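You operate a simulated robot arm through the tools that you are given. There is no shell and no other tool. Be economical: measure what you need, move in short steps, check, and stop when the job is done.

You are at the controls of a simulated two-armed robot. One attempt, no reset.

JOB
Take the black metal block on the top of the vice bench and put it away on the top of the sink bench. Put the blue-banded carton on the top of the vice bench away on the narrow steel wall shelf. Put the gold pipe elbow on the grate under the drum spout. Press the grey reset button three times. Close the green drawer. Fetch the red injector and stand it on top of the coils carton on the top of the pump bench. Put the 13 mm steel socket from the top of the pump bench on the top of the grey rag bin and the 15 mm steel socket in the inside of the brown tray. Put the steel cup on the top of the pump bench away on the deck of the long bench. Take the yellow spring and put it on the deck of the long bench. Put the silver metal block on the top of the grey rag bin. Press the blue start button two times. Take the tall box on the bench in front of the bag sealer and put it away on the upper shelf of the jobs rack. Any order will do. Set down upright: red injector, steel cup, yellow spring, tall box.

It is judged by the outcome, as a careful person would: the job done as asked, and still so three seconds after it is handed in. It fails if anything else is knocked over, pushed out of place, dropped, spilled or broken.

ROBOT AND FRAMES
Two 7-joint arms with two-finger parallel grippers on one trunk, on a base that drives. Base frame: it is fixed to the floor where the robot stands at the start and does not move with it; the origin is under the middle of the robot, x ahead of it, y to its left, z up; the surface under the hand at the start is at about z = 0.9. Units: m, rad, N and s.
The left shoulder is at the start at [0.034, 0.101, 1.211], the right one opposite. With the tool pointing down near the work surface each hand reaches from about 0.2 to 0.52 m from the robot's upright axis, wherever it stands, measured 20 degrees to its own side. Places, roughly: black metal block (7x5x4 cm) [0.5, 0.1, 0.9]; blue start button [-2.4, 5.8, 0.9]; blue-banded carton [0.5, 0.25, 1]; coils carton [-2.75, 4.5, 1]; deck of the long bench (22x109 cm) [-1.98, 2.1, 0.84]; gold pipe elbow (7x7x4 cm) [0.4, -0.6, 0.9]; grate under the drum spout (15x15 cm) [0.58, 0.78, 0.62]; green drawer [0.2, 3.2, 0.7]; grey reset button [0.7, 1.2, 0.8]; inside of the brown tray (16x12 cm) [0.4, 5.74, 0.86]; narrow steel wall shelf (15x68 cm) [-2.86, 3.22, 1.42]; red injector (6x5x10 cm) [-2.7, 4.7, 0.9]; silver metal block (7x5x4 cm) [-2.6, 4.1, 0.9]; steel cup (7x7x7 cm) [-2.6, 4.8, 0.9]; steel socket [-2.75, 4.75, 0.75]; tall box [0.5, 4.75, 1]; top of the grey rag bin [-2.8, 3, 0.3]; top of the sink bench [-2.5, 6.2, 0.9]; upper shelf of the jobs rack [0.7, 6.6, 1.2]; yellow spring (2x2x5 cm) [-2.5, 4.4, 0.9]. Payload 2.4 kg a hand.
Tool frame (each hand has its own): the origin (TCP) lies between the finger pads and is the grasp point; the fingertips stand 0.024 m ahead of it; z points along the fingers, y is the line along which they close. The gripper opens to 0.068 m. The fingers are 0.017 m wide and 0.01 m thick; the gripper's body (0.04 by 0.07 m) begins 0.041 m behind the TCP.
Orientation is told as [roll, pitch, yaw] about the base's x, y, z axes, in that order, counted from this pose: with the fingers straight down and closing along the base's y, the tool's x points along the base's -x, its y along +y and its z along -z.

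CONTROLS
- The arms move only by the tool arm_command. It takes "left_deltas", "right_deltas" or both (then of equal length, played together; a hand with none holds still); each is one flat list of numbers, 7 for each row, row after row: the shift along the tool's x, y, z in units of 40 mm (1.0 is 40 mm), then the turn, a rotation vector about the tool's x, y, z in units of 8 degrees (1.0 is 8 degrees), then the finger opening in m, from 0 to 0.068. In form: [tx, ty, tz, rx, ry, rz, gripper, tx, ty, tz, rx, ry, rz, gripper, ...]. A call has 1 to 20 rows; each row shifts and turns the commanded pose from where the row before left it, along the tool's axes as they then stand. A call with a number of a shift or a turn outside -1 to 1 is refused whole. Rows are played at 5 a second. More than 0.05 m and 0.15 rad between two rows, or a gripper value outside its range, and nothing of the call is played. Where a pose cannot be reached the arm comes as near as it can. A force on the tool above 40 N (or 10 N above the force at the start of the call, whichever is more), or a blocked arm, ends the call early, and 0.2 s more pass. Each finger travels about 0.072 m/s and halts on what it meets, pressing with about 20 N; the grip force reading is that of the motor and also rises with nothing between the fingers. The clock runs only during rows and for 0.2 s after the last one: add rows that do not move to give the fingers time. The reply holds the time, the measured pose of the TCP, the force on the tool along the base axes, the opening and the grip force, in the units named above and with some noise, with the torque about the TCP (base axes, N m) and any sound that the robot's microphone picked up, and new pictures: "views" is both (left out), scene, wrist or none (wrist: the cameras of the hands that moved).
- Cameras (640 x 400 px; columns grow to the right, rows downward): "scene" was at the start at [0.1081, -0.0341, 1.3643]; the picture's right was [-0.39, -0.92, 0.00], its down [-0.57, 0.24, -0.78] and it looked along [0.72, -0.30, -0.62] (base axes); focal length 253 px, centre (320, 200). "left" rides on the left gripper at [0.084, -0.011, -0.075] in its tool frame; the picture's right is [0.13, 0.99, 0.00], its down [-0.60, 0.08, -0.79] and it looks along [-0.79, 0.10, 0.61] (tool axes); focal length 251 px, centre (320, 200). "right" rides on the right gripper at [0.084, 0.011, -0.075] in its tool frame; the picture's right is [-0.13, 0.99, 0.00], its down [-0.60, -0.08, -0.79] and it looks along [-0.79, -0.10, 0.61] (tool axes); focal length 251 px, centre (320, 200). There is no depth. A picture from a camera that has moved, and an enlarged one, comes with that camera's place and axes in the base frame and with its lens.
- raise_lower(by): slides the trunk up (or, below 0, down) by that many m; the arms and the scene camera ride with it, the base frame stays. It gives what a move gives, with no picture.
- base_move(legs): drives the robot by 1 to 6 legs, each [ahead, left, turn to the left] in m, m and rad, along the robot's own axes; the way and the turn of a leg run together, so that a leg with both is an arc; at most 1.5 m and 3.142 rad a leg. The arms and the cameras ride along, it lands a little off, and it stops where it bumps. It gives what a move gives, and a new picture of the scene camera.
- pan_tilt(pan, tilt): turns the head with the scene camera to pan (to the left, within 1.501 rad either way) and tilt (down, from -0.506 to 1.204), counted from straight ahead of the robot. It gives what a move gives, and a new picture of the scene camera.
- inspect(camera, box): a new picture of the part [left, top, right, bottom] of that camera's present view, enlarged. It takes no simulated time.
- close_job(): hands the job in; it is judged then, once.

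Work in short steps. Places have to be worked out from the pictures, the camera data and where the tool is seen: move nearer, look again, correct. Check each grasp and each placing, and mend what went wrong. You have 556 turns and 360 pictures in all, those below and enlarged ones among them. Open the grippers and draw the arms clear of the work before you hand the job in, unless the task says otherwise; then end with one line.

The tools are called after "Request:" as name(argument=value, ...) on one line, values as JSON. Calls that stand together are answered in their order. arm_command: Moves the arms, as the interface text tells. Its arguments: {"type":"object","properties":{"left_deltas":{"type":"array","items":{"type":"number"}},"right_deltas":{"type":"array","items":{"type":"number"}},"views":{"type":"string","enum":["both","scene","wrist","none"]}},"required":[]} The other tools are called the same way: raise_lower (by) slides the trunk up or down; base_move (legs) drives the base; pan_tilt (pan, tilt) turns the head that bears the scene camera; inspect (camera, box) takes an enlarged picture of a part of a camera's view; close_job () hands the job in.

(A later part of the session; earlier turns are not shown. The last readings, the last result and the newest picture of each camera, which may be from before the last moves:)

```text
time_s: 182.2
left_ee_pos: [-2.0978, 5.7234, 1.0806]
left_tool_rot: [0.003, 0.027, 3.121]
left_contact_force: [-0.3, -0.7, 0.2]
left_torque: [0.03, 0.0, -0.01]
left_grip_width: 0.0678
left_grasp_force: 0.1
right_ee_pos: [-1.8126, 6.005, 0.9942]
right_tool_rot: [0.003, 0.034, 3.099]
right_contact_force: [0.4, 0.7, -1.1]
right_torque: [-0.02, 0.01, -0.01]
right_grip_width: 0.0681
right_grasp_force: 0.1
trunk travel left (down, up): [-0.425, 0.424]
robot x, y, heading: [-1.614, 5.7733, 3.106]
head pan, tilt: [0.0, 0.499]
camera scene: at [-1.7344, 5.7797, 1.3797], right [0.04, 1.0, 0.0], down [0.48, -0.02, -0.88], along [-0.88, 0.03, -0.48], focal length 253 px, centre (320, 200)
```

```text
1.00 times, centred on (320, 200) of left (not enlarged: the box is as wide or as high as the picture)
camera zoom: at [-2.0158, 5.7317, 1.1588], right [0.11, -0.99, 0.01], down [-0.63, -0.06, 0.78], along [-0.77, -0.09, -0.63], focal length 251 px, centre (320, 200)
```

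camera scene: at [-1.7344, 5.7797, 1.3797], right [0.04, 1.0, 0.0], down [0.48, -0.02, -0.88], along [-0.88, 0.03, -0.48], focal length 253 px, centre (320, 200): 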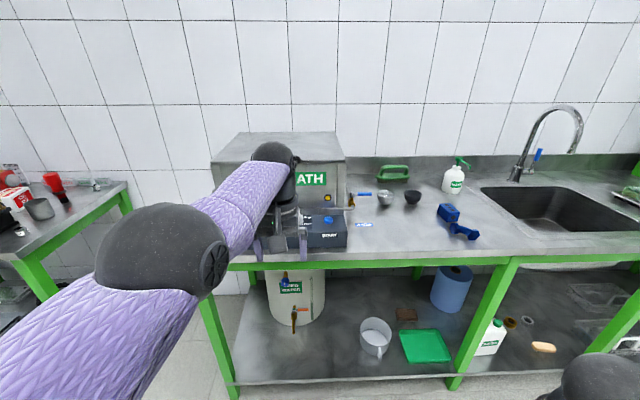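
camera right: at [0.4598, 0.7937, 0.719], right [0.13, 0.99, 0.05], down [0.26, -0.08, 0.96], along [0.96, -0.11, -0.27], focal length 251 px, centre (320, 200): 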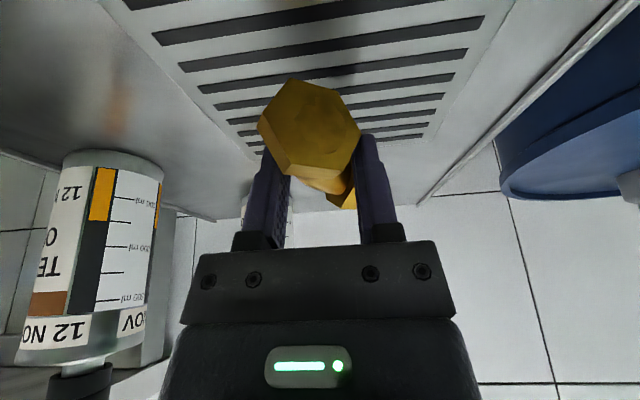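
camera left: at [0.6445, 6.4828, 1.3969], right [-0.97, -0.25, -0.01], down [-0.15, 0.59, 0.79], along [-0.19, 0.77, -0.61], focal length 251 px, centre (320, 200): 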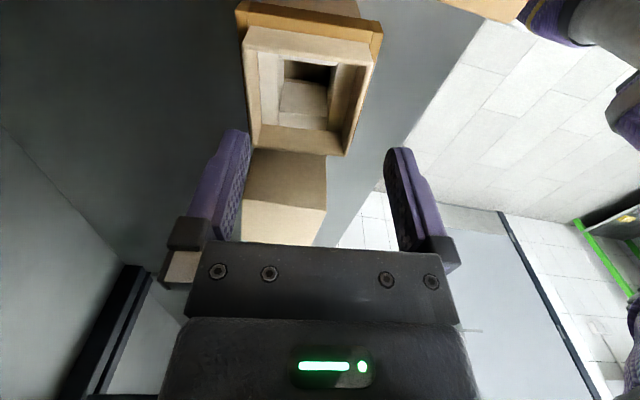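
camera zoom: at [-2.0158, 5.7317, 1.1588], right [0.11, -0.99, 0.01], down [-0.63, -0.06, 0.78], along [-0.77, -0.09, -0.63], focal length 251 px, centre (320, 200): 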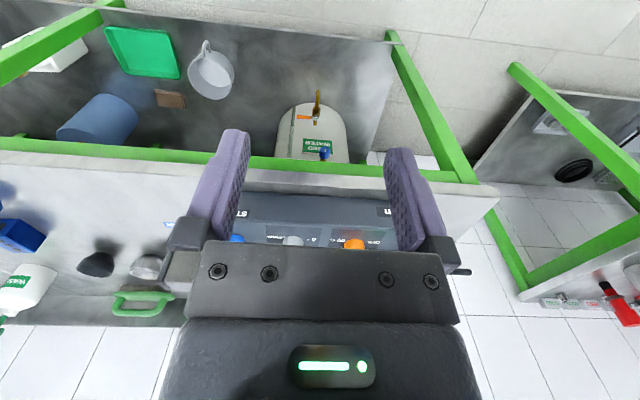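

Start button top at (-2.397,5.829,0.943). I pull the left hand back/up, and tilt the closed right hand 40° forward; then drive up.

Request:
arm_command(left_deltas=[0.9, 0.4, -0.6, 0, 0, 0, 0.068, 0.9, 0.4, -0.6, 0, 0, 0, 0.068, 0.9, 0.4, -0.6, 0, 0, 0, 0.068, 0.9, 0.4, -0.6, 0, 0, 0, 0.068, 0.9, 0.4, -0.6, 0, 0, 0, 0.068, 0, 0, 0, 0, 0, 0, 0.068], right_deltas=[-0.5, 0, -0.8, 0, -1, 0, 0, -0.5, 0, -0.8, 0, -1, 0, 0, -0.5, 0, -0.8, 0, -1, 0, 0, -0.5, 0, -0.8, 0, -1, 0, 0, -0.5, 0, -0.8, 0, -1, 0, 0, 0, 0, 0, 0, 0, 0, 0], views="none")

Request:
base_move(legs=[[0.29, 0.05, 0.036]])

```text
time_s: 183.6
left_ee_pos: [-2.0722, 5.6746, 1.2221]
left_tool_rot: [0.001, 0.026, 3.12]
left_contact_force: [-0.2, -0.1, -0.4]
left_torque: [-0.04, -0.01, 0.01]
left_grip_width: 0.068
left_grasp_force: 0.1
left hand out of reach, approached as far as the arm can: row 1, 2, 3, 4, 5
right_ee_pos: [-1.8956, 6.0166, 1.1757]
right_tool_rot: [0.002, -0.666, 3.099]
right_contact_force: [-0.1, 0.1, -0.1]
right_torque: [-0.01, 0.01, -0.03]
right_grip_width: 0.0
right_grasp_force: 20.4
right hand out of reach, approached as far as the arm can: row 1, 2, 3, 4, 5
trunk travel left (down, up): [-0.425, 0.424]
robot x, y, heading: [-1.6152, 5.7741, 3.106]
head pan, tilt: [0.0, 0.499]
```

```text
time_s: 185.6
left_ee_pos: [-2.3657, 5.6114, 1.2211]
left_tool_rot: [0.003, 0.027, -3.124]
left_contact_force: [0.3, 0.2, 0.2]
left_torque: [-0.02, -0.01, -0.01]
left_grip_width: 0.0681
left_grasp_force: 0.0
right_ee_pos: [-2.2037, 5.9616, 1.1743]
right_tool_rot: [0.003, -0.663, 3.14]
right_contact_force: [0.2, 0.2, -0.1]
right_torque: [0.0, 0.02, 0.01]
right_grip_width: 0.0
right_grasp_force: 20.3
trunk travel left (down, up): [-0.425, 0.424]
robot x, y, heading: [-1.9121, 5.7333, -3.137]
head pan, tilt: [0.0, 0.499]
camera scene: at [-2.0323, 5.7307, 1.3796], right [0.0, 1.0, 0.0], down [0.48, 0.0, -0.88], along [-0.88, 0.0, -0.48], focal length 253 px, centre (320, 200)
```

scene: 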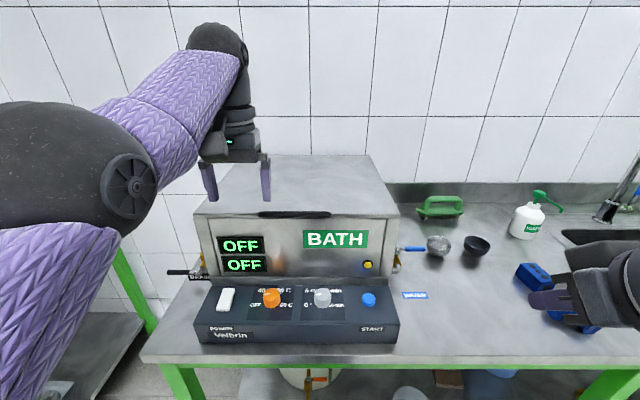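

Consistent. Move the right hand sideways and then along its axis to just above the button.

Request:
arm_command(right_deltas=[0, 0.82, 0, 0, 0, 0, 0, 0, 0.82, 0, 0, 0, 0, 0, 0, 0.82, 0, 0, 0, 0, 0, 0, 0.83, 0, 0, 0, 0, 0, -0.067, 0, 0.97, 0, 0, 0, 0, -0.067, 0, 0.97, 0, 0, 0, 0, -0.067, 0, 0.97, 0, 0, 0, 0, -0.067, 0, 0.97, 0, 0, 0, 0, -0.067, 0, 0.97, 0, 0, 0, 0, -0.067, 0, 0.97, 0, 0, 0, 0, 0, 0, 0, 0, 0, 0, 0], views="both")

```text
time_s: 188.0
left_ee_pos: [-2.3642, 5.6117, 1.2224]
left_tool_rot: [0.002, 0.026, -3.122]
left_contact_force: [0.7, 0.0, 0.6]
left_torque: [0.01, 0.02, 0.01]
left_grip_width: 0.068
left_grasp_force: 0.1
right_ee_pos: [-2.3686, 5.8298, 1.006]
right_tool_rot: [0.002, -0.667, 3.14]
right_contact_force: [-0.4, 0.5, 0.8]
right_torque: [0.0, 0.03, -0.02]
right_grip_width: 0.0
right_grasp_force: 19.9
right hand out of reach, approached as far as the arm can: row 1
trunk travel left (down, up): [-0.425, 0.424]
robot x, y, heading: [-1.9147, 5.7289, -3.139]
head pan, tilt: [0.0, 0.499]
camera scene: at [-2.0317, 5.7308, 1.3797], right [0.0, 1.0, 0.0], down [0.48, 0.0, -0.88], along [-0.88, 0.0, -0.48], focal length 253 px, centre (320, 200)
camera right: at [-2.2562, 5.8198, 1.0139], right [-0.1, -0.99, 0.08], down [0.01, 0.08, 1.0], along [-0.99, 0.1, 0.01], focal length 251 px, centre (320, 200)
```

scene: 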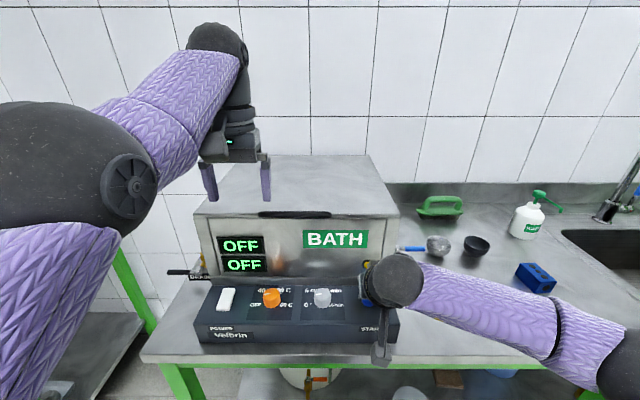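
right: 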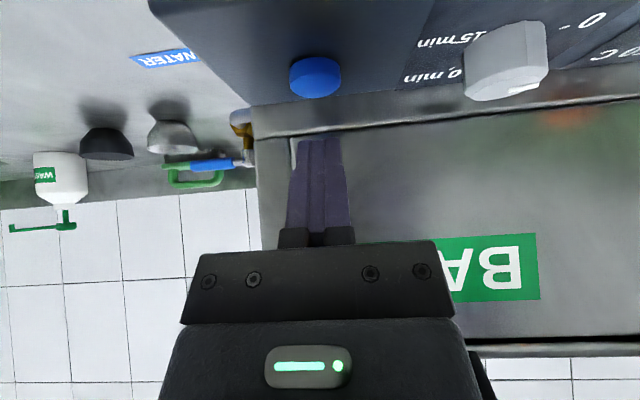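

Aim the tips slightly deeper (x≈-2.41), then press down in 2.5 mm steps.

Request:
arm_command(right_deltas=[-0.27, 0, 0.22, 0, 0, 0, 0, -0.27, 0, 0.22, 0, 0, 0, 0, 0.2, 0, 0.25, 0, 0, 0, 0, 0.2, 0, 0.25, 0, 0, 0, 0, 0.0385, 0, 0.049, 0, 0, 0, 0, 0.0385, 0, 0.049, 0, 0, 0, 0, 0.0385, 0, 0.049, 0, 0, 0, 0, 0.0385, 0, 0.049, 0, 0, 0, 0], views="wrist")

```text
time_s: 189.8
left_ee_pos: [-2.3634, 5.6123, 1.2214]
left_tool_rot: [0.003, 0.025, -3.122]
left_contact_force: [0.0, 0.6, 0.3]
left_torque: [0.02, 0.02, 0.02]
left_grip_width: 0.0678
left_grasp_force: 0.0
right_ee_pos: [-2.3938, 5.8329, 0.9704]
right_tool_rot: [0.002, -0.668, 3.138]
right_contact_force: [1.9, 0.5, 7.1]
right_torque: [-0.02, 0.01, -0.01]
right_grip_width: 0.0001
right_grasp_force: 19.9
trunk travel left (down, up): [-0.425, 0.424]
robot x, y, heading: [-1.9125, 5.7348, -3.139]
head pan, tilt: [0.0, 0.499]
heard: click
camera right: at [-2.2812, 5.822, 0.9789], right [-0.1, -0.99, 0.08], down [0.01, 0.08, 1.0], along [-0.99, 0.1, 0.01], focal length 251 px, centre (320, 200)
```

right: 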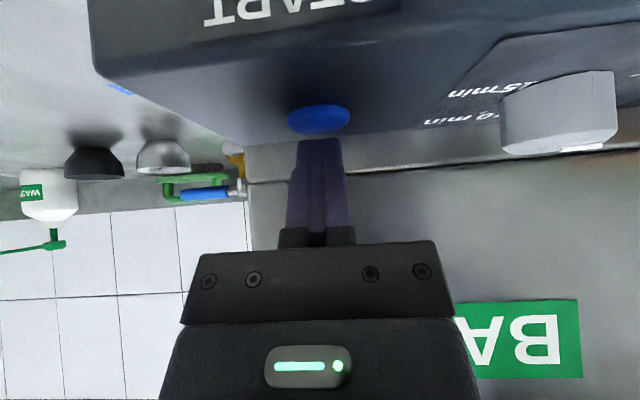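

One click. Release 12 mm and press the second time.

Request:
arm_command(right_deltas=[-0.185, 0, -0.236, 0, 0, 0, 0, 0, 0, 0, 0, 0, 0, 0, 0, 0, 0, 0, 0, 0, 0, 0.062, 0, 0.079, 0, 0, 0, 0, 0.062, 0, 0.079, 0, 0, 0, 0, 0.062, 0, 0.079, 0, 0, 0, 0, 0, 0, 0, 0, 0, 0, 0], views="none")

```text
time_s: 191.4
left_ee_pos: [-2.3645, 5.6136, 1.2217]
left_tool_rot: [0.002, 0.026, -3.122]
left_contact_force: [0.0, -0.4, 0.8]
left_torque: [0.02, -0.02, 0.0]
left_grip_width: 0.068
left_grasp_force: 0.1
right_ee_pos: [-2.3941, 5.8339, 0.972]
right_tool_rot: [0.002, -0.668, 3.138]
right_contact_force: [-1.5, 3.0, 10.8]
right_torque: [0.07, 0.12, 0.01]
right_grip_width: 0.0
right_grasp_force: 19.7
trunk travel left (down, up): [-0.425, 0.424]
robot x, y, heading: [-1.9131, 5.7317, -3.139]
head pan, tilt: [0.0, 0.499]
heard: click
```

Second click. Withdraw the right hand and level it, then back out and drive to the pump bench.

Request:
arm_command(right_deltas=[-0.615, 0, -0.788, 0, 0, 0, 0, 0, 0, -1, 0, 0, 0, 0, 0, 0, -1, 0, 0, 0, 0, 0, 0, -1, 0, 0, 0, 0, 0, 0, -1, 0, 0, 0, 0, 0, 0, -1, 0, 0, 0, 0, 0, 0, 0, 0, 1, 0, 0.068, 0, 0, 0, 0, 1, 0, 0.068, 0, 0, 0, 0, 1, 0, 0.068, 0, 0, 0, 0, 1, 0, 0.068, 0, 0, 0, 0, 0.8, 0, 0.068], views="none")

Request:
base_move(legs=[[-0.35, 0, 0], [0, 1.25, 0]])

```text
time_s: 193.8
left_ee_pos: [-2.3648, 5.6123, 1.2218]
left_tool_rot: [0.002, 0.027, -3.123]
left_contact_force: [-0.6, 0.0, -1.0]
left_torque: [-0.01, -0.03, -0.03]
left_grip_width: 0.0678
left_grasp_force: 0.0
right_ee_pos: [-2.2706, 5.8332, 1.1677]
right_tool_rot: [0.001, 0.009, 3.144]
right_contact_force: [1.5, -0.4, 0.2]
right_torque: [0.02, 0.02, -0.03]
right_grip_width: 0.068
right_grasp_force: 0.0
trunk travel left (down, up): [-0.425, 0.424]
robot x, y, heading: [-1.9141, 5.7317, -3.135]
head pan, tilt: [0.0, 0.499]
```

```text
time_s: 202.0
left_ee_pos: [-2.0297, 4.3658, 1.2217]
left_tool_rot: [0.002, 0.026, 3.138]
left_contact_force: [0.4, -0.8, -0.2]
left_torque: [0.04, -0.01, 0.0]
left_grip_width: 0.0679
left_grasp_force: 0.1
right_ee_pos: [-1.9316, 4.5838, 1.1688]
right_tool_rot: [0.002, 0.008, 3.119]
right_contact_force: [0.2, 0.4, 0.1]
right_torque: [0.0, 0.05, -0.04]
right_grip_width: 0.0679
right_grasp_force: 0.1
trunk travel left (down, up): [-0.425, 0.424]
robot x, y, heading: [-1.5747, 4.4752, 3.124]
head pan, tilt: [0.0, 0.499]
camera scene: at [-1.6935, 4.4775, 1.3797], right [0.02, 1.0, 0.0], down [0.48, -0.01, -0.88], along [-0.88, 0.02, -0.48], focal length 253 px, centre (320, 200)
```

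scene: 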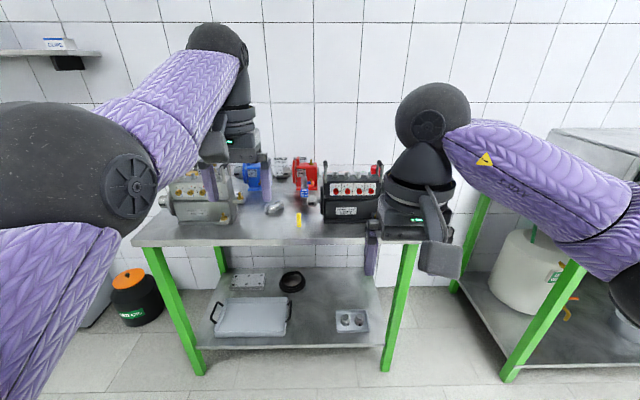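

Spread the hands apart to view the bench.

Request:
arm_command(left_deltas=[0.3, 0.95, 0, 0, 0, 0, 0.068, 0.3, 0.95, 0, 0, 0, 0, 0.068, 0.3, 0.95, 0, 0, 0, 0, 0.068, 0.3, 0.95, 0, 0, 0, 0, 0.068], right_deltas=[0.3, -1, 0, 0, 0, 0, 0.068, 0.3, -1, 0, 0, 0, 0, 0.068, 0.3, -1, 0, 0, 0, 0, 0.068, 0.3, -1, 0, 0, 0, 0, 0.068], views="none")

Request:
inspect(camera="scene", box=[120, 120, 440, 320])

```text
time_s: 202.5
left_ee_pos: [-2.033, 4.3419, 1.2251]
left_tool_rot: [0.005, 0.007, 3.138]
left_contact_force: [-5.8, 4.5, -5.1]
left_torque: [-0.41, 0.1, 0.5]
left_grip_width: 0.0679
left_grasp_force: 0.0
left hand out of reach, approached as far as the arm can: row 1, 2
right_ee_pos: [-1.9201, 4.621, 1.1676]
right_tool_rot: [0.002, 0.005, 3.12]
right_contact_force: [-0.6, -0.6, -0.1]
right_torque: [0.06, -0.04, 0.01]
right_grip_width: 0.0681
right_grasp_force: 0.0
trunk travel left (down, up): [-0.425, 0.424]
robot x, y, heading: [-1.5733, 4.4766, 3.12]
head pan, tilt: [0.0, 0.499]
stopped in row 2 (left hand): the force on the tool passed its limit at 53 N (the readings are from after the stop); the commanded pose is now the measured one
```

```text
2.00 times, centred on (280, 220) of scene
camera zoom: at [-1.6936, 4.4779, 1.3797], right [0.02, 1.0, 0.0], down [0.48, -0.01, -0.88], along [-0.88, 0.02, -0.48], focal length 506 px, centre (400, 160)
```

zoom: 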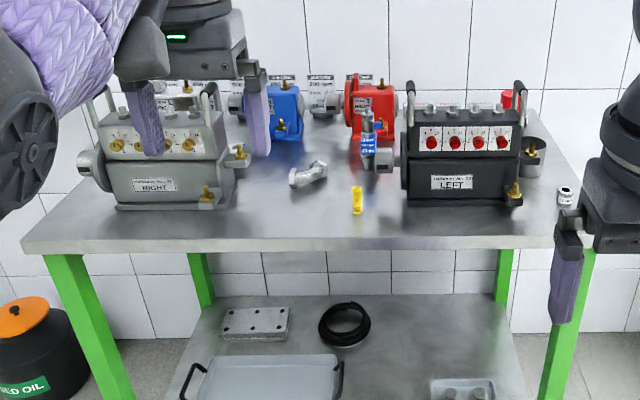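

A joint-limit snag of the left arm; I lower it to a comfortable height and drive closer with the head tilted down.

Request:
arm_command(left_deltas=[0, 0, 0.7, 0, 0, 0, 0.068, 0, 0, 0.7, 0, 0, 0, 0.068, 0, 0.6, 0, 0, 0, 0, 0.068, 0, 0.6, 0, 0, 0, 0, 0.068, 0, 0.6, 0, 0, 0, 0, 0.068], right_deltas=[0, -0.8, 0, 0, 0, 0, 0.068, 0, -0.8, 0, 0, 0, 0, 0.068, 0, -0.8, 0, 0, 0, 0, 0.068, 0, -0.8, 0, 0, 0, 0, 0.068, 0, -0.8, 0, 0, 0, 0, 0.068], views="none")

Request:
base_move(legs=[[0.38, 0.0, 0.02]])

Request:
pan_tilt(pan=0.0, tilt=0.7)

```text
time_s: 203.7
left_ee_pos: [-2.0503, 4.271, 1.1751]
left_tool_rot: [0.005, 0.009, 3.139]
left_contact_force: [0.2, -0.6, -0.2]
left_torque: [0.01, -0.01, -0.03]
left_grip_width: 0.0681
left_grasp_force: 0.0
left hand out of reach, approached as far as the arm can: row 1, 2, 4
right_ee_pos: [-1.9153, 4.779, 1.1676]
right_tool_rot: [0.002, 0.002, 3.121]
right_contact_force: [0.5, -0.5, 0.0]
right_torque: [-0.03, -0.02, 0.01]
right_grip_width: 0.0677
right_grasp_force: 0.1
trunk travel left (down, up): [-0.425, 0.424]
robot x, y, heading: [-1.5753, 4.478, 3.13]
head pan, tilt: [0.0, 0.499]
```

```text
time_s: 206.1
left_ee_pos: [-2.4312, 4.2693, 1.1746]
left_tool_rot: [0.004, 0.009, -3.131]
left_contact_force: [0.4, 0.3, -0.3]
left_torque: [-0.01, 0.01, 0.0]
left_grip_width: 0.0679
left_grasp_force: 0.1
right_ee_pos: [-2.3034, 4.778, 1.168]
right_tool_rot: [0.002, 0.007, 3.133]
right_contact_force: [-0.9, 0.5, 0.1]
right_torque: [0.02, -0.02, 0.02]
right_grip_width: 0.068
right_grasp_force: 0.1
trunk travel left (down, up): [-0.425, 0.424]
robot x, y, heading: [-1.9534, 4.4808, 3.136]
head pan, tilt: [0.0, 0.499]
camera scene: at [-2.0761, 4.4798, 1.3796], right [0.0, 1.0, 0.0], down [0.48, 0.0, -0.88], along [-0.88, 0.0, -0.48], focal length 253 px, centre (320, 200)
```

scene: 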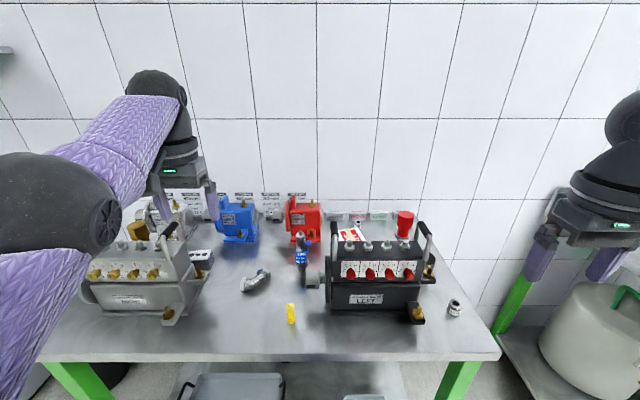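

```text
time_s: 206.8
left_ee_pos: [-2.4301, 4.2691, 1.1731]
left_tool_rot: [0.006, 0.01, -3.131]
left_contact_force: [0.1, -0.2, -0.5]
left_torque: [0.02, -0.01, 0.01]
left_grip_width: 0.0679
left_grasp_force: 0.0
right_ee_pos: [-2.3029, 4.778, 1.1681]
right_tool_rot: [0.004, 0.004, 3.135]
right_contact_force: [0.2, -0.1, 0.5]
right_torque: [-0.03, 0.0, 0.01]
right_grip_width: 0.0681
right_grasp_force: 0.0
trunk travel left (down, up): [-0.425, 0.424]
robot x, y, heading: [-1.9533, 4.4796, 3.135]
head pan, tilt: [0.0, 0.7]
camera scene: at [-2.0696, 4.4798, 1.362], right [0.0, 1.0, 0.0], down [0.64, 0.0, -0.77], along [-0.77, 0.0, -0.64], focal length 253 px, centre (320, 200)
```

scene: 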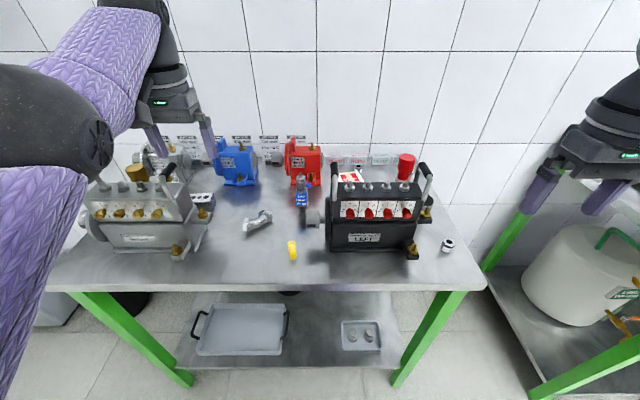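

Request:
inspect(camera="scene", box=[290, 130, 480, 260])

Request:
inspect(camera="scene", box=[70, 120, 330, 290])

Request:
inspect(camera="right", box=[0, 0, 640, 400])

```text
3.08 times, centred on (385, 195) of scene
camera zoom: at [-2.0696, 4.4798, 1.362], right [0.0, 1.0, 0.0], down [0.64, 0.0, -0.77], along [-0.77, 0.0, -0.64], focal length 778 px, centre (120, 215)
```

zoom: 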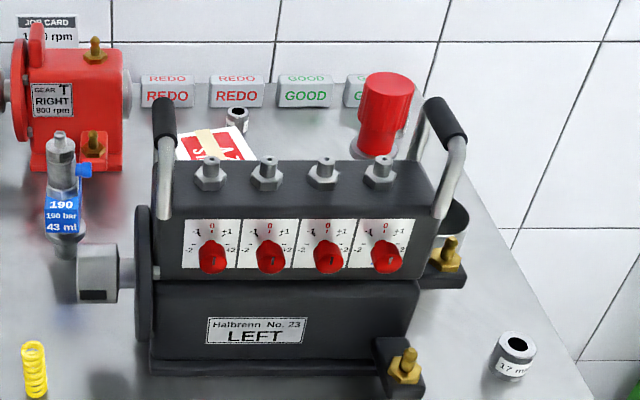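

```text
2.35 times, centred on (200, 205) of scene
camera zoom: at [-2.0696, 4.4798, 1.362], right [0.0, 1.0, 0.0], down [0.64, 0.0, -0.77], along [-0.77, 0.0, -0.64], focal length 595 px, centre (602, 188)
```

zoom: 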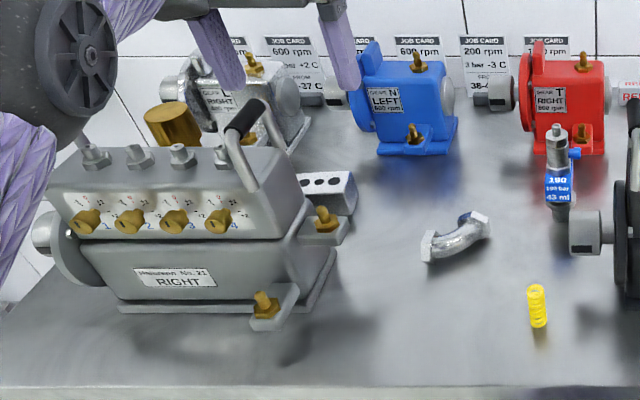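

```text
1.00 times, centred on (320, 200) of right (not enlarged: the box is as wide or as high as the picture)
camera zoom: at [-2.2184, 4.7679, 1.2448], right [-0.14, -0.99, 0.0], down [-0.61, 0.09, 0.79], along [-0.78, 0.11, -0.61], focal length 251 px, centre (320, 200)
```

zoom: 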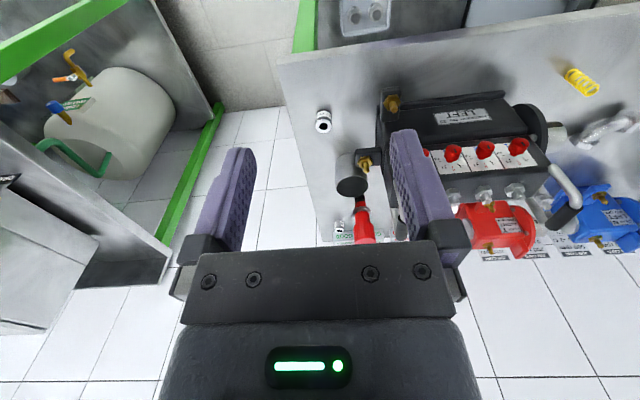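

The near socket is 17 mm (not wanted). Red injector top ≈(-2.713,4.733,0.985), cup rim ≈(-2.57,4.757,0.94), bench ≈0.885. I move the right hand above the black pump to look behind it.

Request:
arm_command(right_deltas=[0, 0, -0.5, 0, 0, 0, 0.068, 0, 0, -0.5, 0, 0, 0, 0.068, -0.6, 0.9, 0, 0, 0, 0, 0.068, -0.6, 0.9, 0, 0, 0, 0, 0.068, -0.6, 0.9, 0, 0, 0, 0, 0.068, -0.6, 0.9, 0, 0, 0, 0, 0.068], views="wrist")

```text
time_s: 208.2
left_ee_pos: [-2.4308, 4.2677, 1.1751]
left_tool_rot: [0.006, 0.008, -3.132]
left_contact_force: [0.7, 0.2, 0.1]
left_torque: [0.0, 0.0, -0.02]
left_grip_width: 0.0679
left_grasp_force: 0.1
right_ee_pos: [-2.3999, 4.6327, 1.2066]
right_tool_rot: [0.003, 0.007, 3.133]
right_contact_force: [0.2, -0.5, 0.5]
right_torque: [0.01, -0.03, 0.04]
right_grip_width: 0.068
right_grasp_force: 0.2
trunk travel left (down, up): [-0.425, 0.424]
robot x, y, heading: [-1.9537, 4.4789, 3.134]
head pan, tilt: [0.0, 0.7]
camera right: at [-2.3154, 4.6229, 1.2826], right [-0.14, -0.99, 0.0], down [-0.61, 0.09, 0.79], along [-0.78, 0.11, -0.61], focal length 251 px, centre (320, 200)
```

right: 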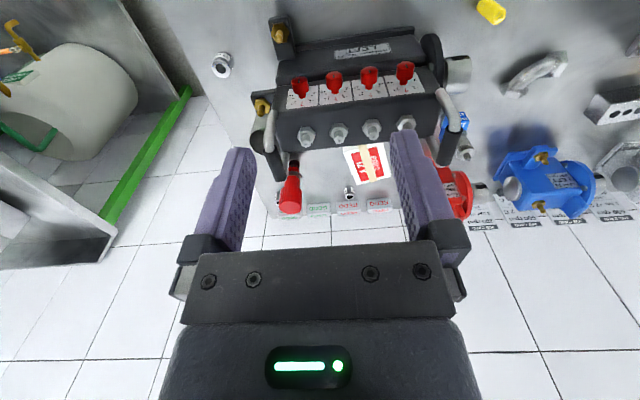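

Request:
inspect(camera="right", box=[200, 90, 420, 230])

```text
2.86 times, centred on (310, 160) of right
camera zoom: at [-2.3154, 4.6229, 1.2826], right [-0.14, -0.99, 0.0], down [-0.61, 0.09, 0.79], along [-0.78, 0.11, -0.61], focal length 718 px, centre (349, 314)
```

zoom: 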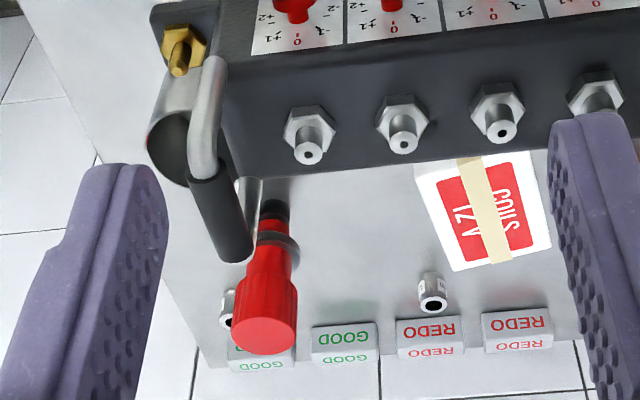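

Behind the pump: red injector, COILS carton, two sockets; cup right of the pump. Reaching over the pump is awkward, so I consider the gap between the pump bench (right end y≈4.82) and the sink bench (y≈5.4). Back off and look at the gap.

Request:
base_move(legs=[[-0.35, 0, 0], [0, -0.62, 0]])

```text
time_s: 213.5
left_ee_pos: [-2.0732, 4.8705, 1.1745]
left_tool_rot: [0.005, 0.007, -3.125]
left_contact_force: [-0.3, 0.3, -0.4]
left_torque: [-0.03, -0.03, 0.02]
left_grip_width: 0.068
left_grasp_force: 0.1
right_ee_pos: [-2.0445, 5.2382, 1.2049]
right_tool_rot: [0.002, 0.005, 3.139]
right_contact_force: [0.5, 0.6, -0.1]
right_torque: [0.01, -0.01, -0.01]
right_grip_width: 0.0681
right_grasp_force: 0.0
trunk travel left (down, up): [-0.425, 0.424]
robot x, y, heading: [-1.6023, 5.0826, -3.139]
head pan, tilt: [0.0, 0.7]
camera scene: at [-1.7143, 5.0851, 1.362], right [0.0, 1.0, 0.0], down [0.64, 0.0, -0.76], along [-0.76, 0.0, -0.64], focal length 253 px, centre (320, 200)
```

scene: 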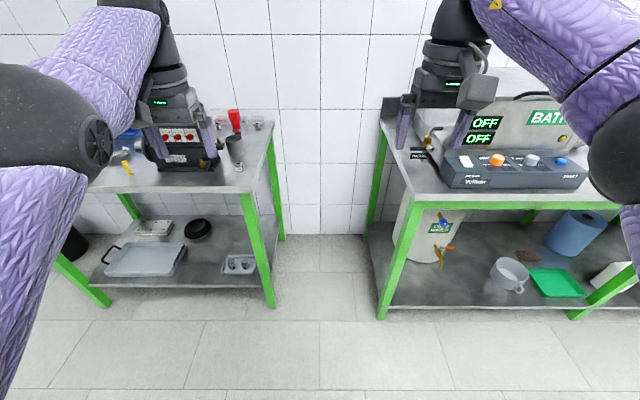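

The gap is clear (y 4.83–5.41). I'll back both hands toward the body, raise the trunk a bit, and drive into the gap so the left hand reaches everything from the side.

Request:
arm_command(left_deltas=[0.917, 0.458, 0, 0, 0, 0, 0.068, 0.917, 0.458, 0, 0, 0, 0, 0.068, 0.917, 0.458, 0, 0, 0, 0, 0.068, 0.917, 0.458, 0, 0, 0, 0, 0.068, 0.917, 0.458, 0, 0, 0, 0, 0.068, 0.917, 0.458, 0, 0, 0, 0, 0.068], right_deltas=[0.95, 0, 0.3, 0, 0, 0, 0.068, 0.95, 0, 0.3, 0, 0, 0, 0.068, 0.95, 0, 0.3, 0, 0, 0, 0.068, 0.95, 0, 0.3, 0, 0, 0, 0.068, 0.95, 0, 0.3, 0, 0, 0, 0.068, 0.95, 0, 0.3, 0, 0, 0, 0.068], views="none")

Request:
raise_lower(by=0.08)

Request:
base_move(legs=[[0.35, -0.02, 0]])

```text
time_s: 214.9
left_ee_pos: [-2.0056, 4.7245, 1.2296]
left_tool_rot: [0.005, 0.01, -3.124]
left_contact_force: [-0.2, -0.7, -0.1]
left_torque: [-0.03, -0.04, 0.01]
left_grip_width: 0.0679
left_grasp_force: 0.2
left hand out of reach, approached as far as the arm can: row 1, 2, 3, 4, 5, 6
right_ee_pos: [-1.8139, 5.2384, 1.1386]
right_tool_rot: [0.003, 0.008, 3.142]
right_contact_force: [0.0, 0.5, 0.4]
right_torque: [-0.02, -0.02, -0.01]
right_grip_width: 0.068
right_grasp_force: 0.0
trunk travel left (down, up): [-0.425, 0.424]
robot x, y, heading: [-1.6033, 5.0888, -3.136]
head pan, tilt: [0.0, 0.7]
```

```text
time_s: 216.1
left_ee_pos: [-1.999, 4.7251, 1.3212]
left_tool_rot: [0.006, -0.018, -3.124]
left_contact_force: [-0.9, 0.1, 0.2]
left_torque: [0.01, -0.01, 0.0]
left_grip_width: 0.068
left_grasp_force: 0.1
right_ee_pos: [-1.8162, 5.2364, 1.2159]
right_tool_rot: [0.002, 0.009, 3.142]
right_contact_force: [-0.7, -0.6, 0.5]
right_torque: [0.01, -0.02, 0.0]
right_grip_width: 0.068
right_grasp_force: 0.1
trunk travel left (down, up): [-0.505, 0.344]
robot x, y, heading: [-1.6002, 5.0854, -3.136]
head pan, tilt: [0.0, 0.7]
```

```text
time_s: 218.3
left_ee_pos: [-2.3427, 4.7373, 1.319]
left_tool_rot: [0.006, -0.018, -3.114]
left_contact_force: [0.2, 0.0, -0.4]
left_torque: [0.03, -0.01, -0.03]
left_grip_width: 0.0683
left_grasp_force: 0.1
right_ee_pos: [-2.1644, 5.2512, 1.2152]
right_tool_rot: [0.002, 0.007, -3.133]
right_contact_force: [0.0, -0.7, 0.6]
right_torque: [0.0, -0.04, 0.05]
right_grip_width: 0.0679
right_grasp_force: 0.1
trunk travel left (down, up): [-0.505, 0.344]
robot x, y, heading: [-1.9469, 5.1025, -3.13]
head pan, tilt: [0.0, 0.7]
camera scene: at [-2.053, 5.1007, 1.4423], right [-0.01, 1.0, 0.0], down [0.64, 0.01, -0.76], along [-0.76, -0.01, -0.64], focal length 253 px, centre (320, 200)
```

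scene: 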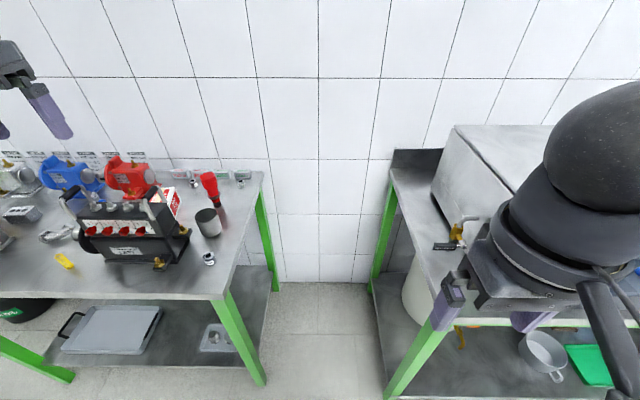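

Drive on is possible; first lower the left hand to z≈1.2 and pull it back so it won't near the wall.

Request:
arm_command(left_deltas=[0.5, 0, 0.9, 0, 0, 0, 0.068, 0.6, 0, 0.9, 0, 0, 0, 0.068, 0.9, 0, 0.8, 0, 0, 0, 0.068, 0.9, 0, 0.2, 0, 0, 0, 0.068], views="none")

Request:
base_move(legs=[[0.3, 0.0, -0.01]])

```text
time_s: 219.3
left_ee_pos: [-2.3292, 4.669, 1.2439]
left_tool_rot: [0.004, -0.017, -3.115]
left_contact_force: [0.3, -0.2, -0.1]
left_torque: [0.02, 0.03, 0.02]
left_grip_width: 0.0682
left_grasp_force: 0.0
left hand out of reach, approached as far as the arm can: row 1, 2, 3, 4
right_ee_pos: [-2.164, 5.2523, 1.2142]
right_tool_rot: [0.001, 0.003, -3.133]
right_contact_force: [0.6, -0.4, -0.1]
right_torque: [-0.01, 0.01, -0.01]
right_grip_width: 0.0681
right_grasp_force: 0.0
trunk travel left (down, up): [-0.505, 0.344]
robot x, y, heading: [-1.9485, 5.0992, -3.129]
head pan, tilt: [0.0, 0.7]
```

```text
time_s: 221.3
left_ee_pos: [-2.6204, 4.6665, 1.2436]
left_tool_rot: [0.003, -0.013, -3.119]
left_contact_force: [-0.2, -0.1, 0.3]
left_torque: [0.02, -0.02, -0.01]
left_grip_width: 0.0682
left_grasp_force: 0.0
right_ee_pos: [-2.4524, 5.2496, 1.2152]
right_tool_rot: [0.002, 0.006, -3.139]
right_contact_force: [-0.2, -0.2, -0.8]
right_torque: [0.02, 0.0, -0.01]
right_grip_width: 0.0679
right_grasp_force: 0.2
trunk travel left (down, up): [-0.505, 0.344]
robot x, y, heading: [-2.2395, 5.0979, -3.134]
head pan, tilt: [0.0, 0.7]
camera scene: at [-2.342, 5.0979, 1.4423], right [-0.01, 1.0, 0.0], down [0.64, 0.01, -0.76], along [-0.76, -0.01, -0.64], focal length 253 px, centre (320, 200)
```

scene: 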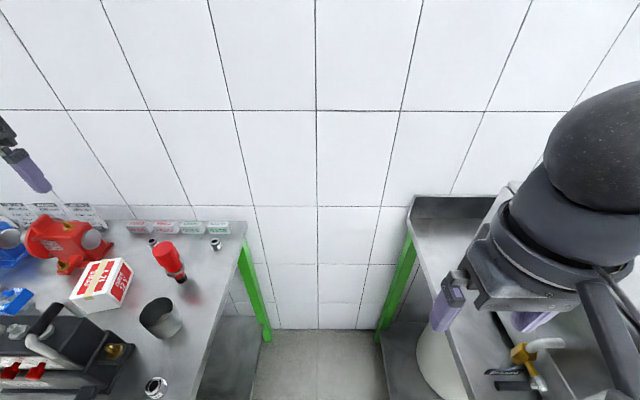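

Excellent view from the gap. Zoom on the items.

Request:
inspect(camera="scene", box=[50, 210, 250, 350])

Request:
inspect(camera="scene", box=[130, 225, 240, 295])

```text
2.86 times, centred on (150, 280) of scene
camera zoom: at [-2.342, 5.0979, 1.4423], right [-0.01, 1.0, 0.0], down [0.64, 0.01, -0.76], along [-0.76, -0.01, -0.64], focal length 722 px, centre (806, -29)
```

zoom: 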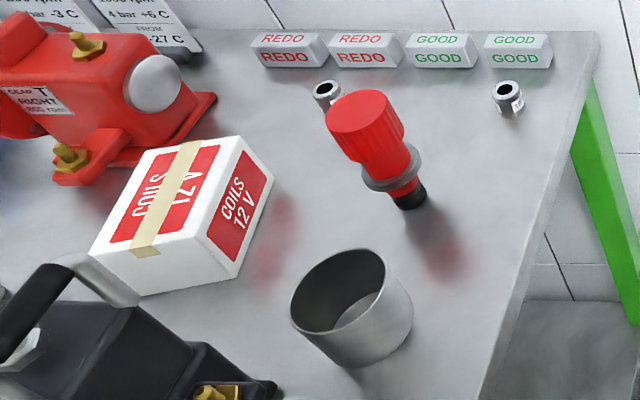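

```text
5.71 times, centred on (185, 260) of scene
camera zoom: at [-2.342, 5.0979, 1.4423], right [-0.01, 1.0, 0.0], down [0.64, 0.01, -0.76], along [-0.76, -0.01, -0.64], focal length 1444 px, centre (1091, -143)
```

zoom: 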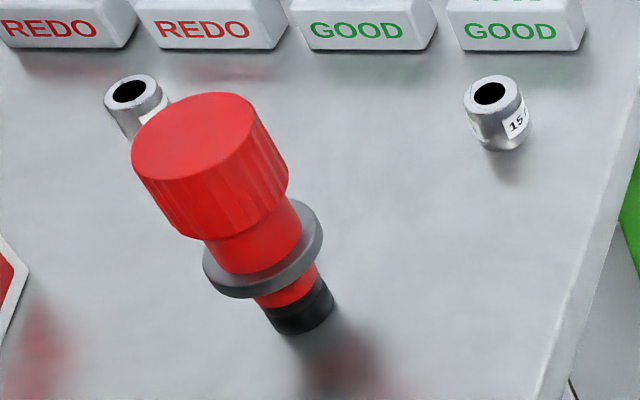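

The right-hand socket is the 15 mm one; the other should be 13 mm. Coils carton top centre ≈(-2.667,4.584,0.932). Bring the left hand in front of the injector to refine its position.

Request:
arm_command(left_deltas=[0, -0.62, 0.5, 0, 0, 0, 0.068, 0, -0.62, 0.5, 0, 0, 0, 0.068, 0, -0.62, 0.5, 0, 0, 0, 0.068, 0, 0, 0.5, 0, 0, 0, 0.068, 0, 0, 0, 0, 0, 0, 0.068], views="wrist")

```text
time_s: 222.6
left_ee_pos: [-2.6659, 4.7138, 1.1741]
left_tool_rot: [0.004, -0.017, -3.119]
left_contact_force: [0.3, -0.6, 0.3]
left_torque: [-0.04, -0.01, 0.03]
left_grip_width: 0.0682
left_grasp_force: 0.0
left hand out of reach, approached as far as the arm can: row 1, 2, 3
right_ee_pos: [-2.4522, 5.2488, 1.2153]
right_tool_rot: [0.003, 0.006, -3.138]
right_contact_force: [-0.3, 0.9, 0.1]
right_torque: [0.03, -0.01, -0.01]
right_grip_width: 0.0682
right_grasp_force: 0.0
trunk travel left (down, up): [-0.505, 0.344]
robot x, y, heading: [-2.2357, 5.0966, -3.131]
head pan, tilt: [0.0, 0.7]
camera left: at [-2.5821, 4.7268, 1.2488], right [0.15, -0.99, 0.0], down [-0.59, -0.09, 0.8], along [-0.79, -0.12, -0.6], focal length 251 px, centre (320, 200)
```

left: 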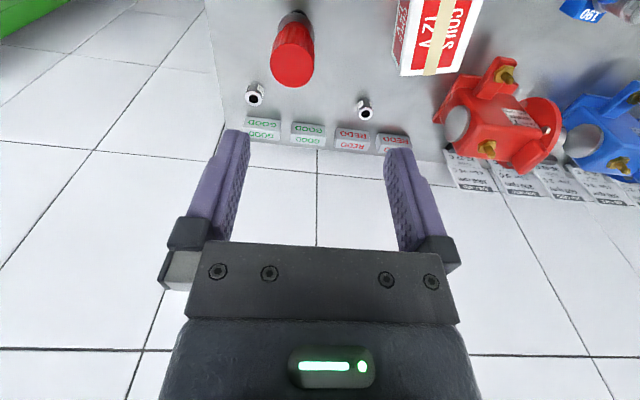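

Injector axis ≈(-2.702,4.738), top z≈0.99, cap ~42 mm wide. Descend over it and grip the red cap.

Request:
arm_command(left_deltas=[-0.45, -0.3, 0.8, 0, 0, 0, 0.068, -0.45, -0.3, 0.8, 0, 0, 0, 0.068, 0, 0, 0.9, 0, 0, 0, 0.068, 0, 0, 0.9, 0, 0, 0, 0.068, 0, 0, 0.9, 0, 0, 0, 0.068, 0, 0, 0.9, 0, 0, 0, 0.068], views="none")

Request:
inspect(camera="scene", box=[50, 200, 250, 340])

```text
time_s: 223.9
left_ee_pos: [-2.6608, 4.7492, 0.9792]
left_tool_rot: [0.004, -0.015, -3.119]
left_contact_force: [0.5, -0.7, -0.3]
left_torque: [-0.02, 0.0, 0.0]
left_grip_width: 0.068
left_grasp_force: 0.0
left hand out of reach, approached as far as the arm can: row 1, 2, 4, 5, 6
right_ee_pos: [-2.4517, 5.2494, 1.216]
right_tool_rot: [0.002, 0.006, -3.138]
right_contact_force: [-0.3, 0.5, 0.8]
right_torque: [0.01, 0.01, 0.01]
right_grip_width: 0.0681
right_grasp_force: 0.0
trunk travel left (down, up): [-0.505, 0.344]
robot x, y, heading: [-2.2341, 5.0983, -3.134]
head pan, tilt: [0.0, 0.7]
```

```text
2.86 times, centred on (150, 270) of scene
camera zoom: at [-2.3412, 5.0978, 1.4424], right [-0.01, 1.0, 0.0], down [0.64, 0.01, -0.76], along [-0.76, -0.01, -0.64], focal length 722 px, centre (806, 0)
```

zoom: 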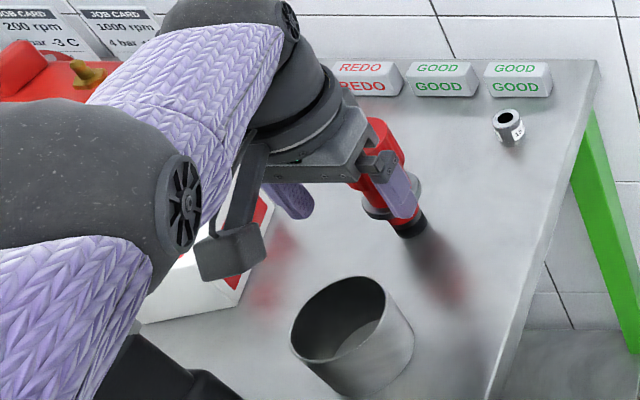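

Arm stopped 4 cm short. Correct y by −11 mm, then drive ahead 4 cm so the fingers straddle the cap.

Request:
arm_command(left_deltas=[0.2, 0.27, 0, 0, 0, 0, 0.068, 0, 0, 0, 0, 0, 0, 0.068], views="none")

```text
time_s: 224.6
left_ee_pos: [-2.6535, 4.7366, 0.9782]
left_tool_rot: [0.003, -0.013, -3.117]
left_contact_force: [-0.6, 0.5, 0.3]
left_torque: [0.01, -0.01, 0.01]
left_grip_width: 0.0682
left_grasp_force: 0.0
right_ee_pos: [-2.4518, 5.2509, 1.2159]
right_tool_rot: [0.001, 0.005, -3.138]
right_contact_force: [0.2, -0.4, 0.5]
right_torque: [0.0, 0.0, 0.02]
right_grip_width: 0.0683
right_grasp_force: 0.0
trunk travel left (down, up): [-0.505, 0.344]
robot x, y, heading: [-2.2373, 5.1005, -3.138]
head pan, tilt: [0.0, 0.7]
```

Request:
base_move(legs=[[0.048, 0, 0]])

Request:
inspect(camera="left", box=[0, 0, 640, 400])

```text
time_s: 225.5
left_ee_pos: [-2.7029, 4.7361, 0.98]
left_tool_rot: [0.004, -0.015, -3.118]
left_contact_force: [-1.0, -0.2, -0.1]
left_torque: [-0.02, 0.0, 0.01]
left_grip_width: 0.068
left_grasp_force: 0.0
right_ee_pos: [-2.5014, 5.2495, 1.2151]
right_tool_rot: [0.001, 0.007, -3.136]
right_contact_force: [-0.3, -0.5, -0.5]
right_torque: [0.0, -0.03, 0.0]
right_grip_width: 0.0678
right_grasp_force: 0.2
trunk travel left (down, up): [-0.505, 0.344]
robot x, y, heading: [-2.2868, 5.1004, -3.131]
head pan, tilt: [0.0, 0.7]
camera scene: at [-2.3898, 5.0974, 1.4422], right [-0.01, 1.0, 0.0], down [0.65, 0.01, -0.76], along [-0.76, -0.01, -0.65], focal length 253 px, centre (320, 200)
```

scene: 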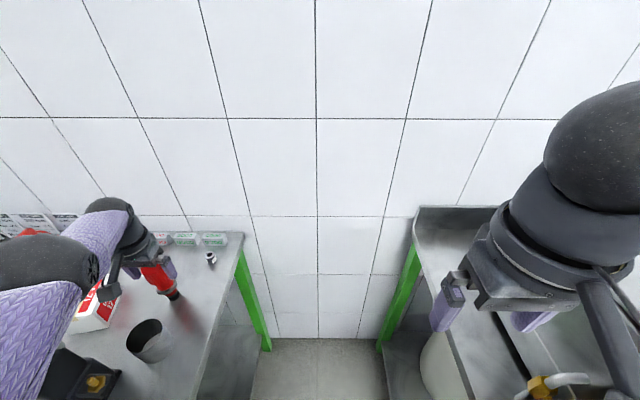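

```text
1.00 times, centred on (320, 200) of left (not enlarged: the box is as wide or as high as the picture)
camera zoom: at [-2.6175, 4.7482, 1.0533], right [0.15, -0.99, 0.0], down [-0.59, -0.09, 0.8], along [-0.79, -0.12, -0.6], focal length 251 px, centre (320, 200)
```

zoom: 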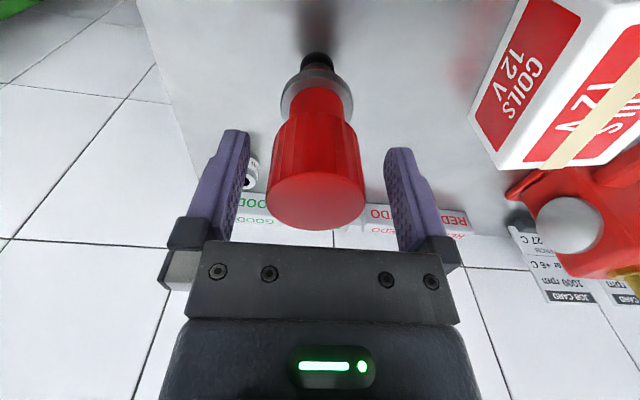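

Injector is centred between the fingers. Lower 12 mm and close, then lift.

Request:
arm_command(left_deltas=[0, 0, 0.3, 0, 0, 0, 0.068, 0, 0, 0, 0, 0, 0, 0.01, 0, 0, 0, 0, 0, 0, 0.01, 0, 0, 0, 0, 0, 0, 0.01, 0, 0, -0.5, 0, 0, 0, 0.01, 0, 0, -0.9, 0, 0, 0, 0.01, 0, 0, -0.9, 0, 0, 0, 0.01], views="wrist")

```text
time_s: 227.1
left_ee_pos: [-2.7165, 4.7268, 1.055]
left_tool_rot: [0.003, -0.016, -3.118]
left_contact_force: [0.7, 0.0, -2.9]
left_torque: [0.0, -0.04, -0.01]
left_grip_width: 0.0439
left_grasp_force: 19.4
left hand out of reach, approached as far as the arm can: row 6, 7
right_ee_pos: [-2.4995, 5.2492, 1.2156]
right_tool_rot: [0.002, 0.004, -3.136]
right_contact_force: [0.5, 0.0, 0.7]
right_torque: [0.01, 0.02, 0.0]
right_grip_width: 0.0678
right_grasp_force: 0.0
trunk travel left (down, up): [-0.505, 0.344]
robot x, y, heading: [-2.2849, 5.1023, -3.129]
head pan, tilt: [0.0, 0.7]
camera left: at [-2.6327, 4.7392, 1.13], right [0.15, -0.99, 0.0], down [-0.59, -0.09, 0.8], along [-0.79, -0.12, -0.6], focal length 251 px, centre (320, 200)
```

left: 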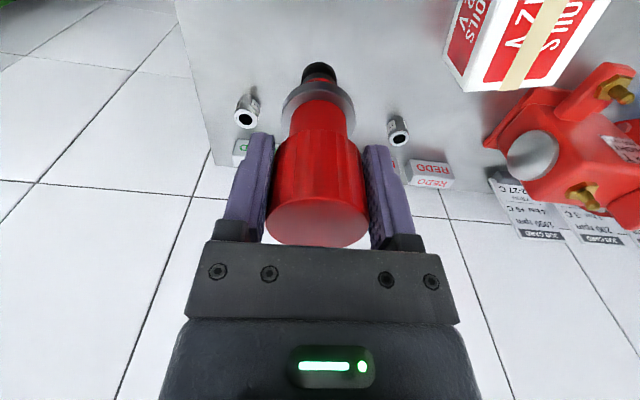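

Held (0.044 m). To reach the carton the robot needs to be deeper: raise the trunk 4 cm, pull the hand 10 cm toward +x and drive 14 cm in.

Request:
raise_lower(by=0.04)

Request:
arm_command(left_deltas=[0.85, 0, 0, 0, 0, 0, 0.01, 0.85, 0, 0, 0, 0, 0, 0.01, 0.6, 0, 0, 0, 0, 0, 0.01], views="none")

Request:
base_move(legs=[[0.14, 0.01, -0.01]])

```text
time_s: 227.9
left_ee_pos: [-2.7172, 4.7259, 1.0945]
left_tool_rot: [0.003, -0.014, -3.117]
left_contact_force: [-0.3, 1.5, -3.1]
left_torque: [0.01, -0.01, 0.01]
left_grip_width: 0.0436
left_grasp_force: 20.0
right_ee_pos: [-2.5006, 5.2495, 1.2553]
right_tool_rot: [0.002, 0.006, -3.136]
right_contact_force: [0.6, -0.3, 0.1]
right_torque: [0.0, 0.01, -0.01]
right_grip_width: 0.0682
right_grasp_force: 0.0
trunk travel left (down, up): [-0.545, 0.304]
robot x, y, heading: [-2.2824, 5.1008, -3.135]
head pan, tilt: [0.0, 0.7]
```

```text
time_s: 228.6
left_ee_pos: [-2.6404, 4.7258, 1.0946]
left_tool_rot: [0.011, -0.025, -3.131]
left_contact_force: [-5.7, -6.9, -8.8]
left_torque: [0.43, 0.18, -0.62]
left_grip_width: 0.0438
left_grasp_force: 20.1
right_ee_pos: [-2.499, 5.249, 1.257]
right_tool_rot: [0.003, 0.006, -3.135]
right_contact_force: [1.0, 0.2, -0.4]
right_torque: [0.02, 0.0, 0.0]
right_grip_width: 0.0678
right_grasp_force: 0.0
trunk travel left (down, up): [-0.545, 0.304]
robot x, y, heading: [-2.2814, 5.0996, -3.137]
head pan, tilt: [0.0, 0.7]
stopped in row 3 (left hand): the force on the tool passed its limit at 100 N (the readings are from after the stop); the commanded pose is now the measured one
```

```text
time_s: 230.0
left_ee_pos: [-2.7897, 4.7186, 1.0942]
left_tool_rot: [0.01, -0.026, 3.143]
left_contact_force: [-14.1, -6.8, -13.7]
left_torque: [0.29, 0.07, -0.4]
left_grip_width: 0.0434
left_grasp_force: 19.4
right_ee_pos: [-2.6415, 5.2412, 1.2561]
right_tool_rot: [0.001, 0.007, 3.135]
right_contact_force: [-0.4, -0.3, 0.4]
right_torque: [0.01, -0.05, 0.01]
right_grip_width: 0.0681
right_grasp_force: 0.0
trunk travel left (down, up): [-0.545, 0.304]
robot x, y, heading: [-2.426, 5.0882, 3.136]
head pan, tilt: [0.0, 0.7]
camera scene: at [-2.5293, 5.088, 1.4823], right [0.0, 1.0, 0.0], down [0.65, 0.0, -0.76], along [-0.76, 0.0, -0.65], focal length 253 px, centre (320, 200)
```

scene: 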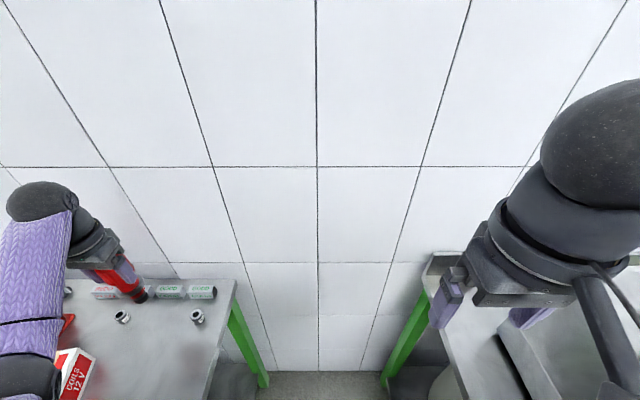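

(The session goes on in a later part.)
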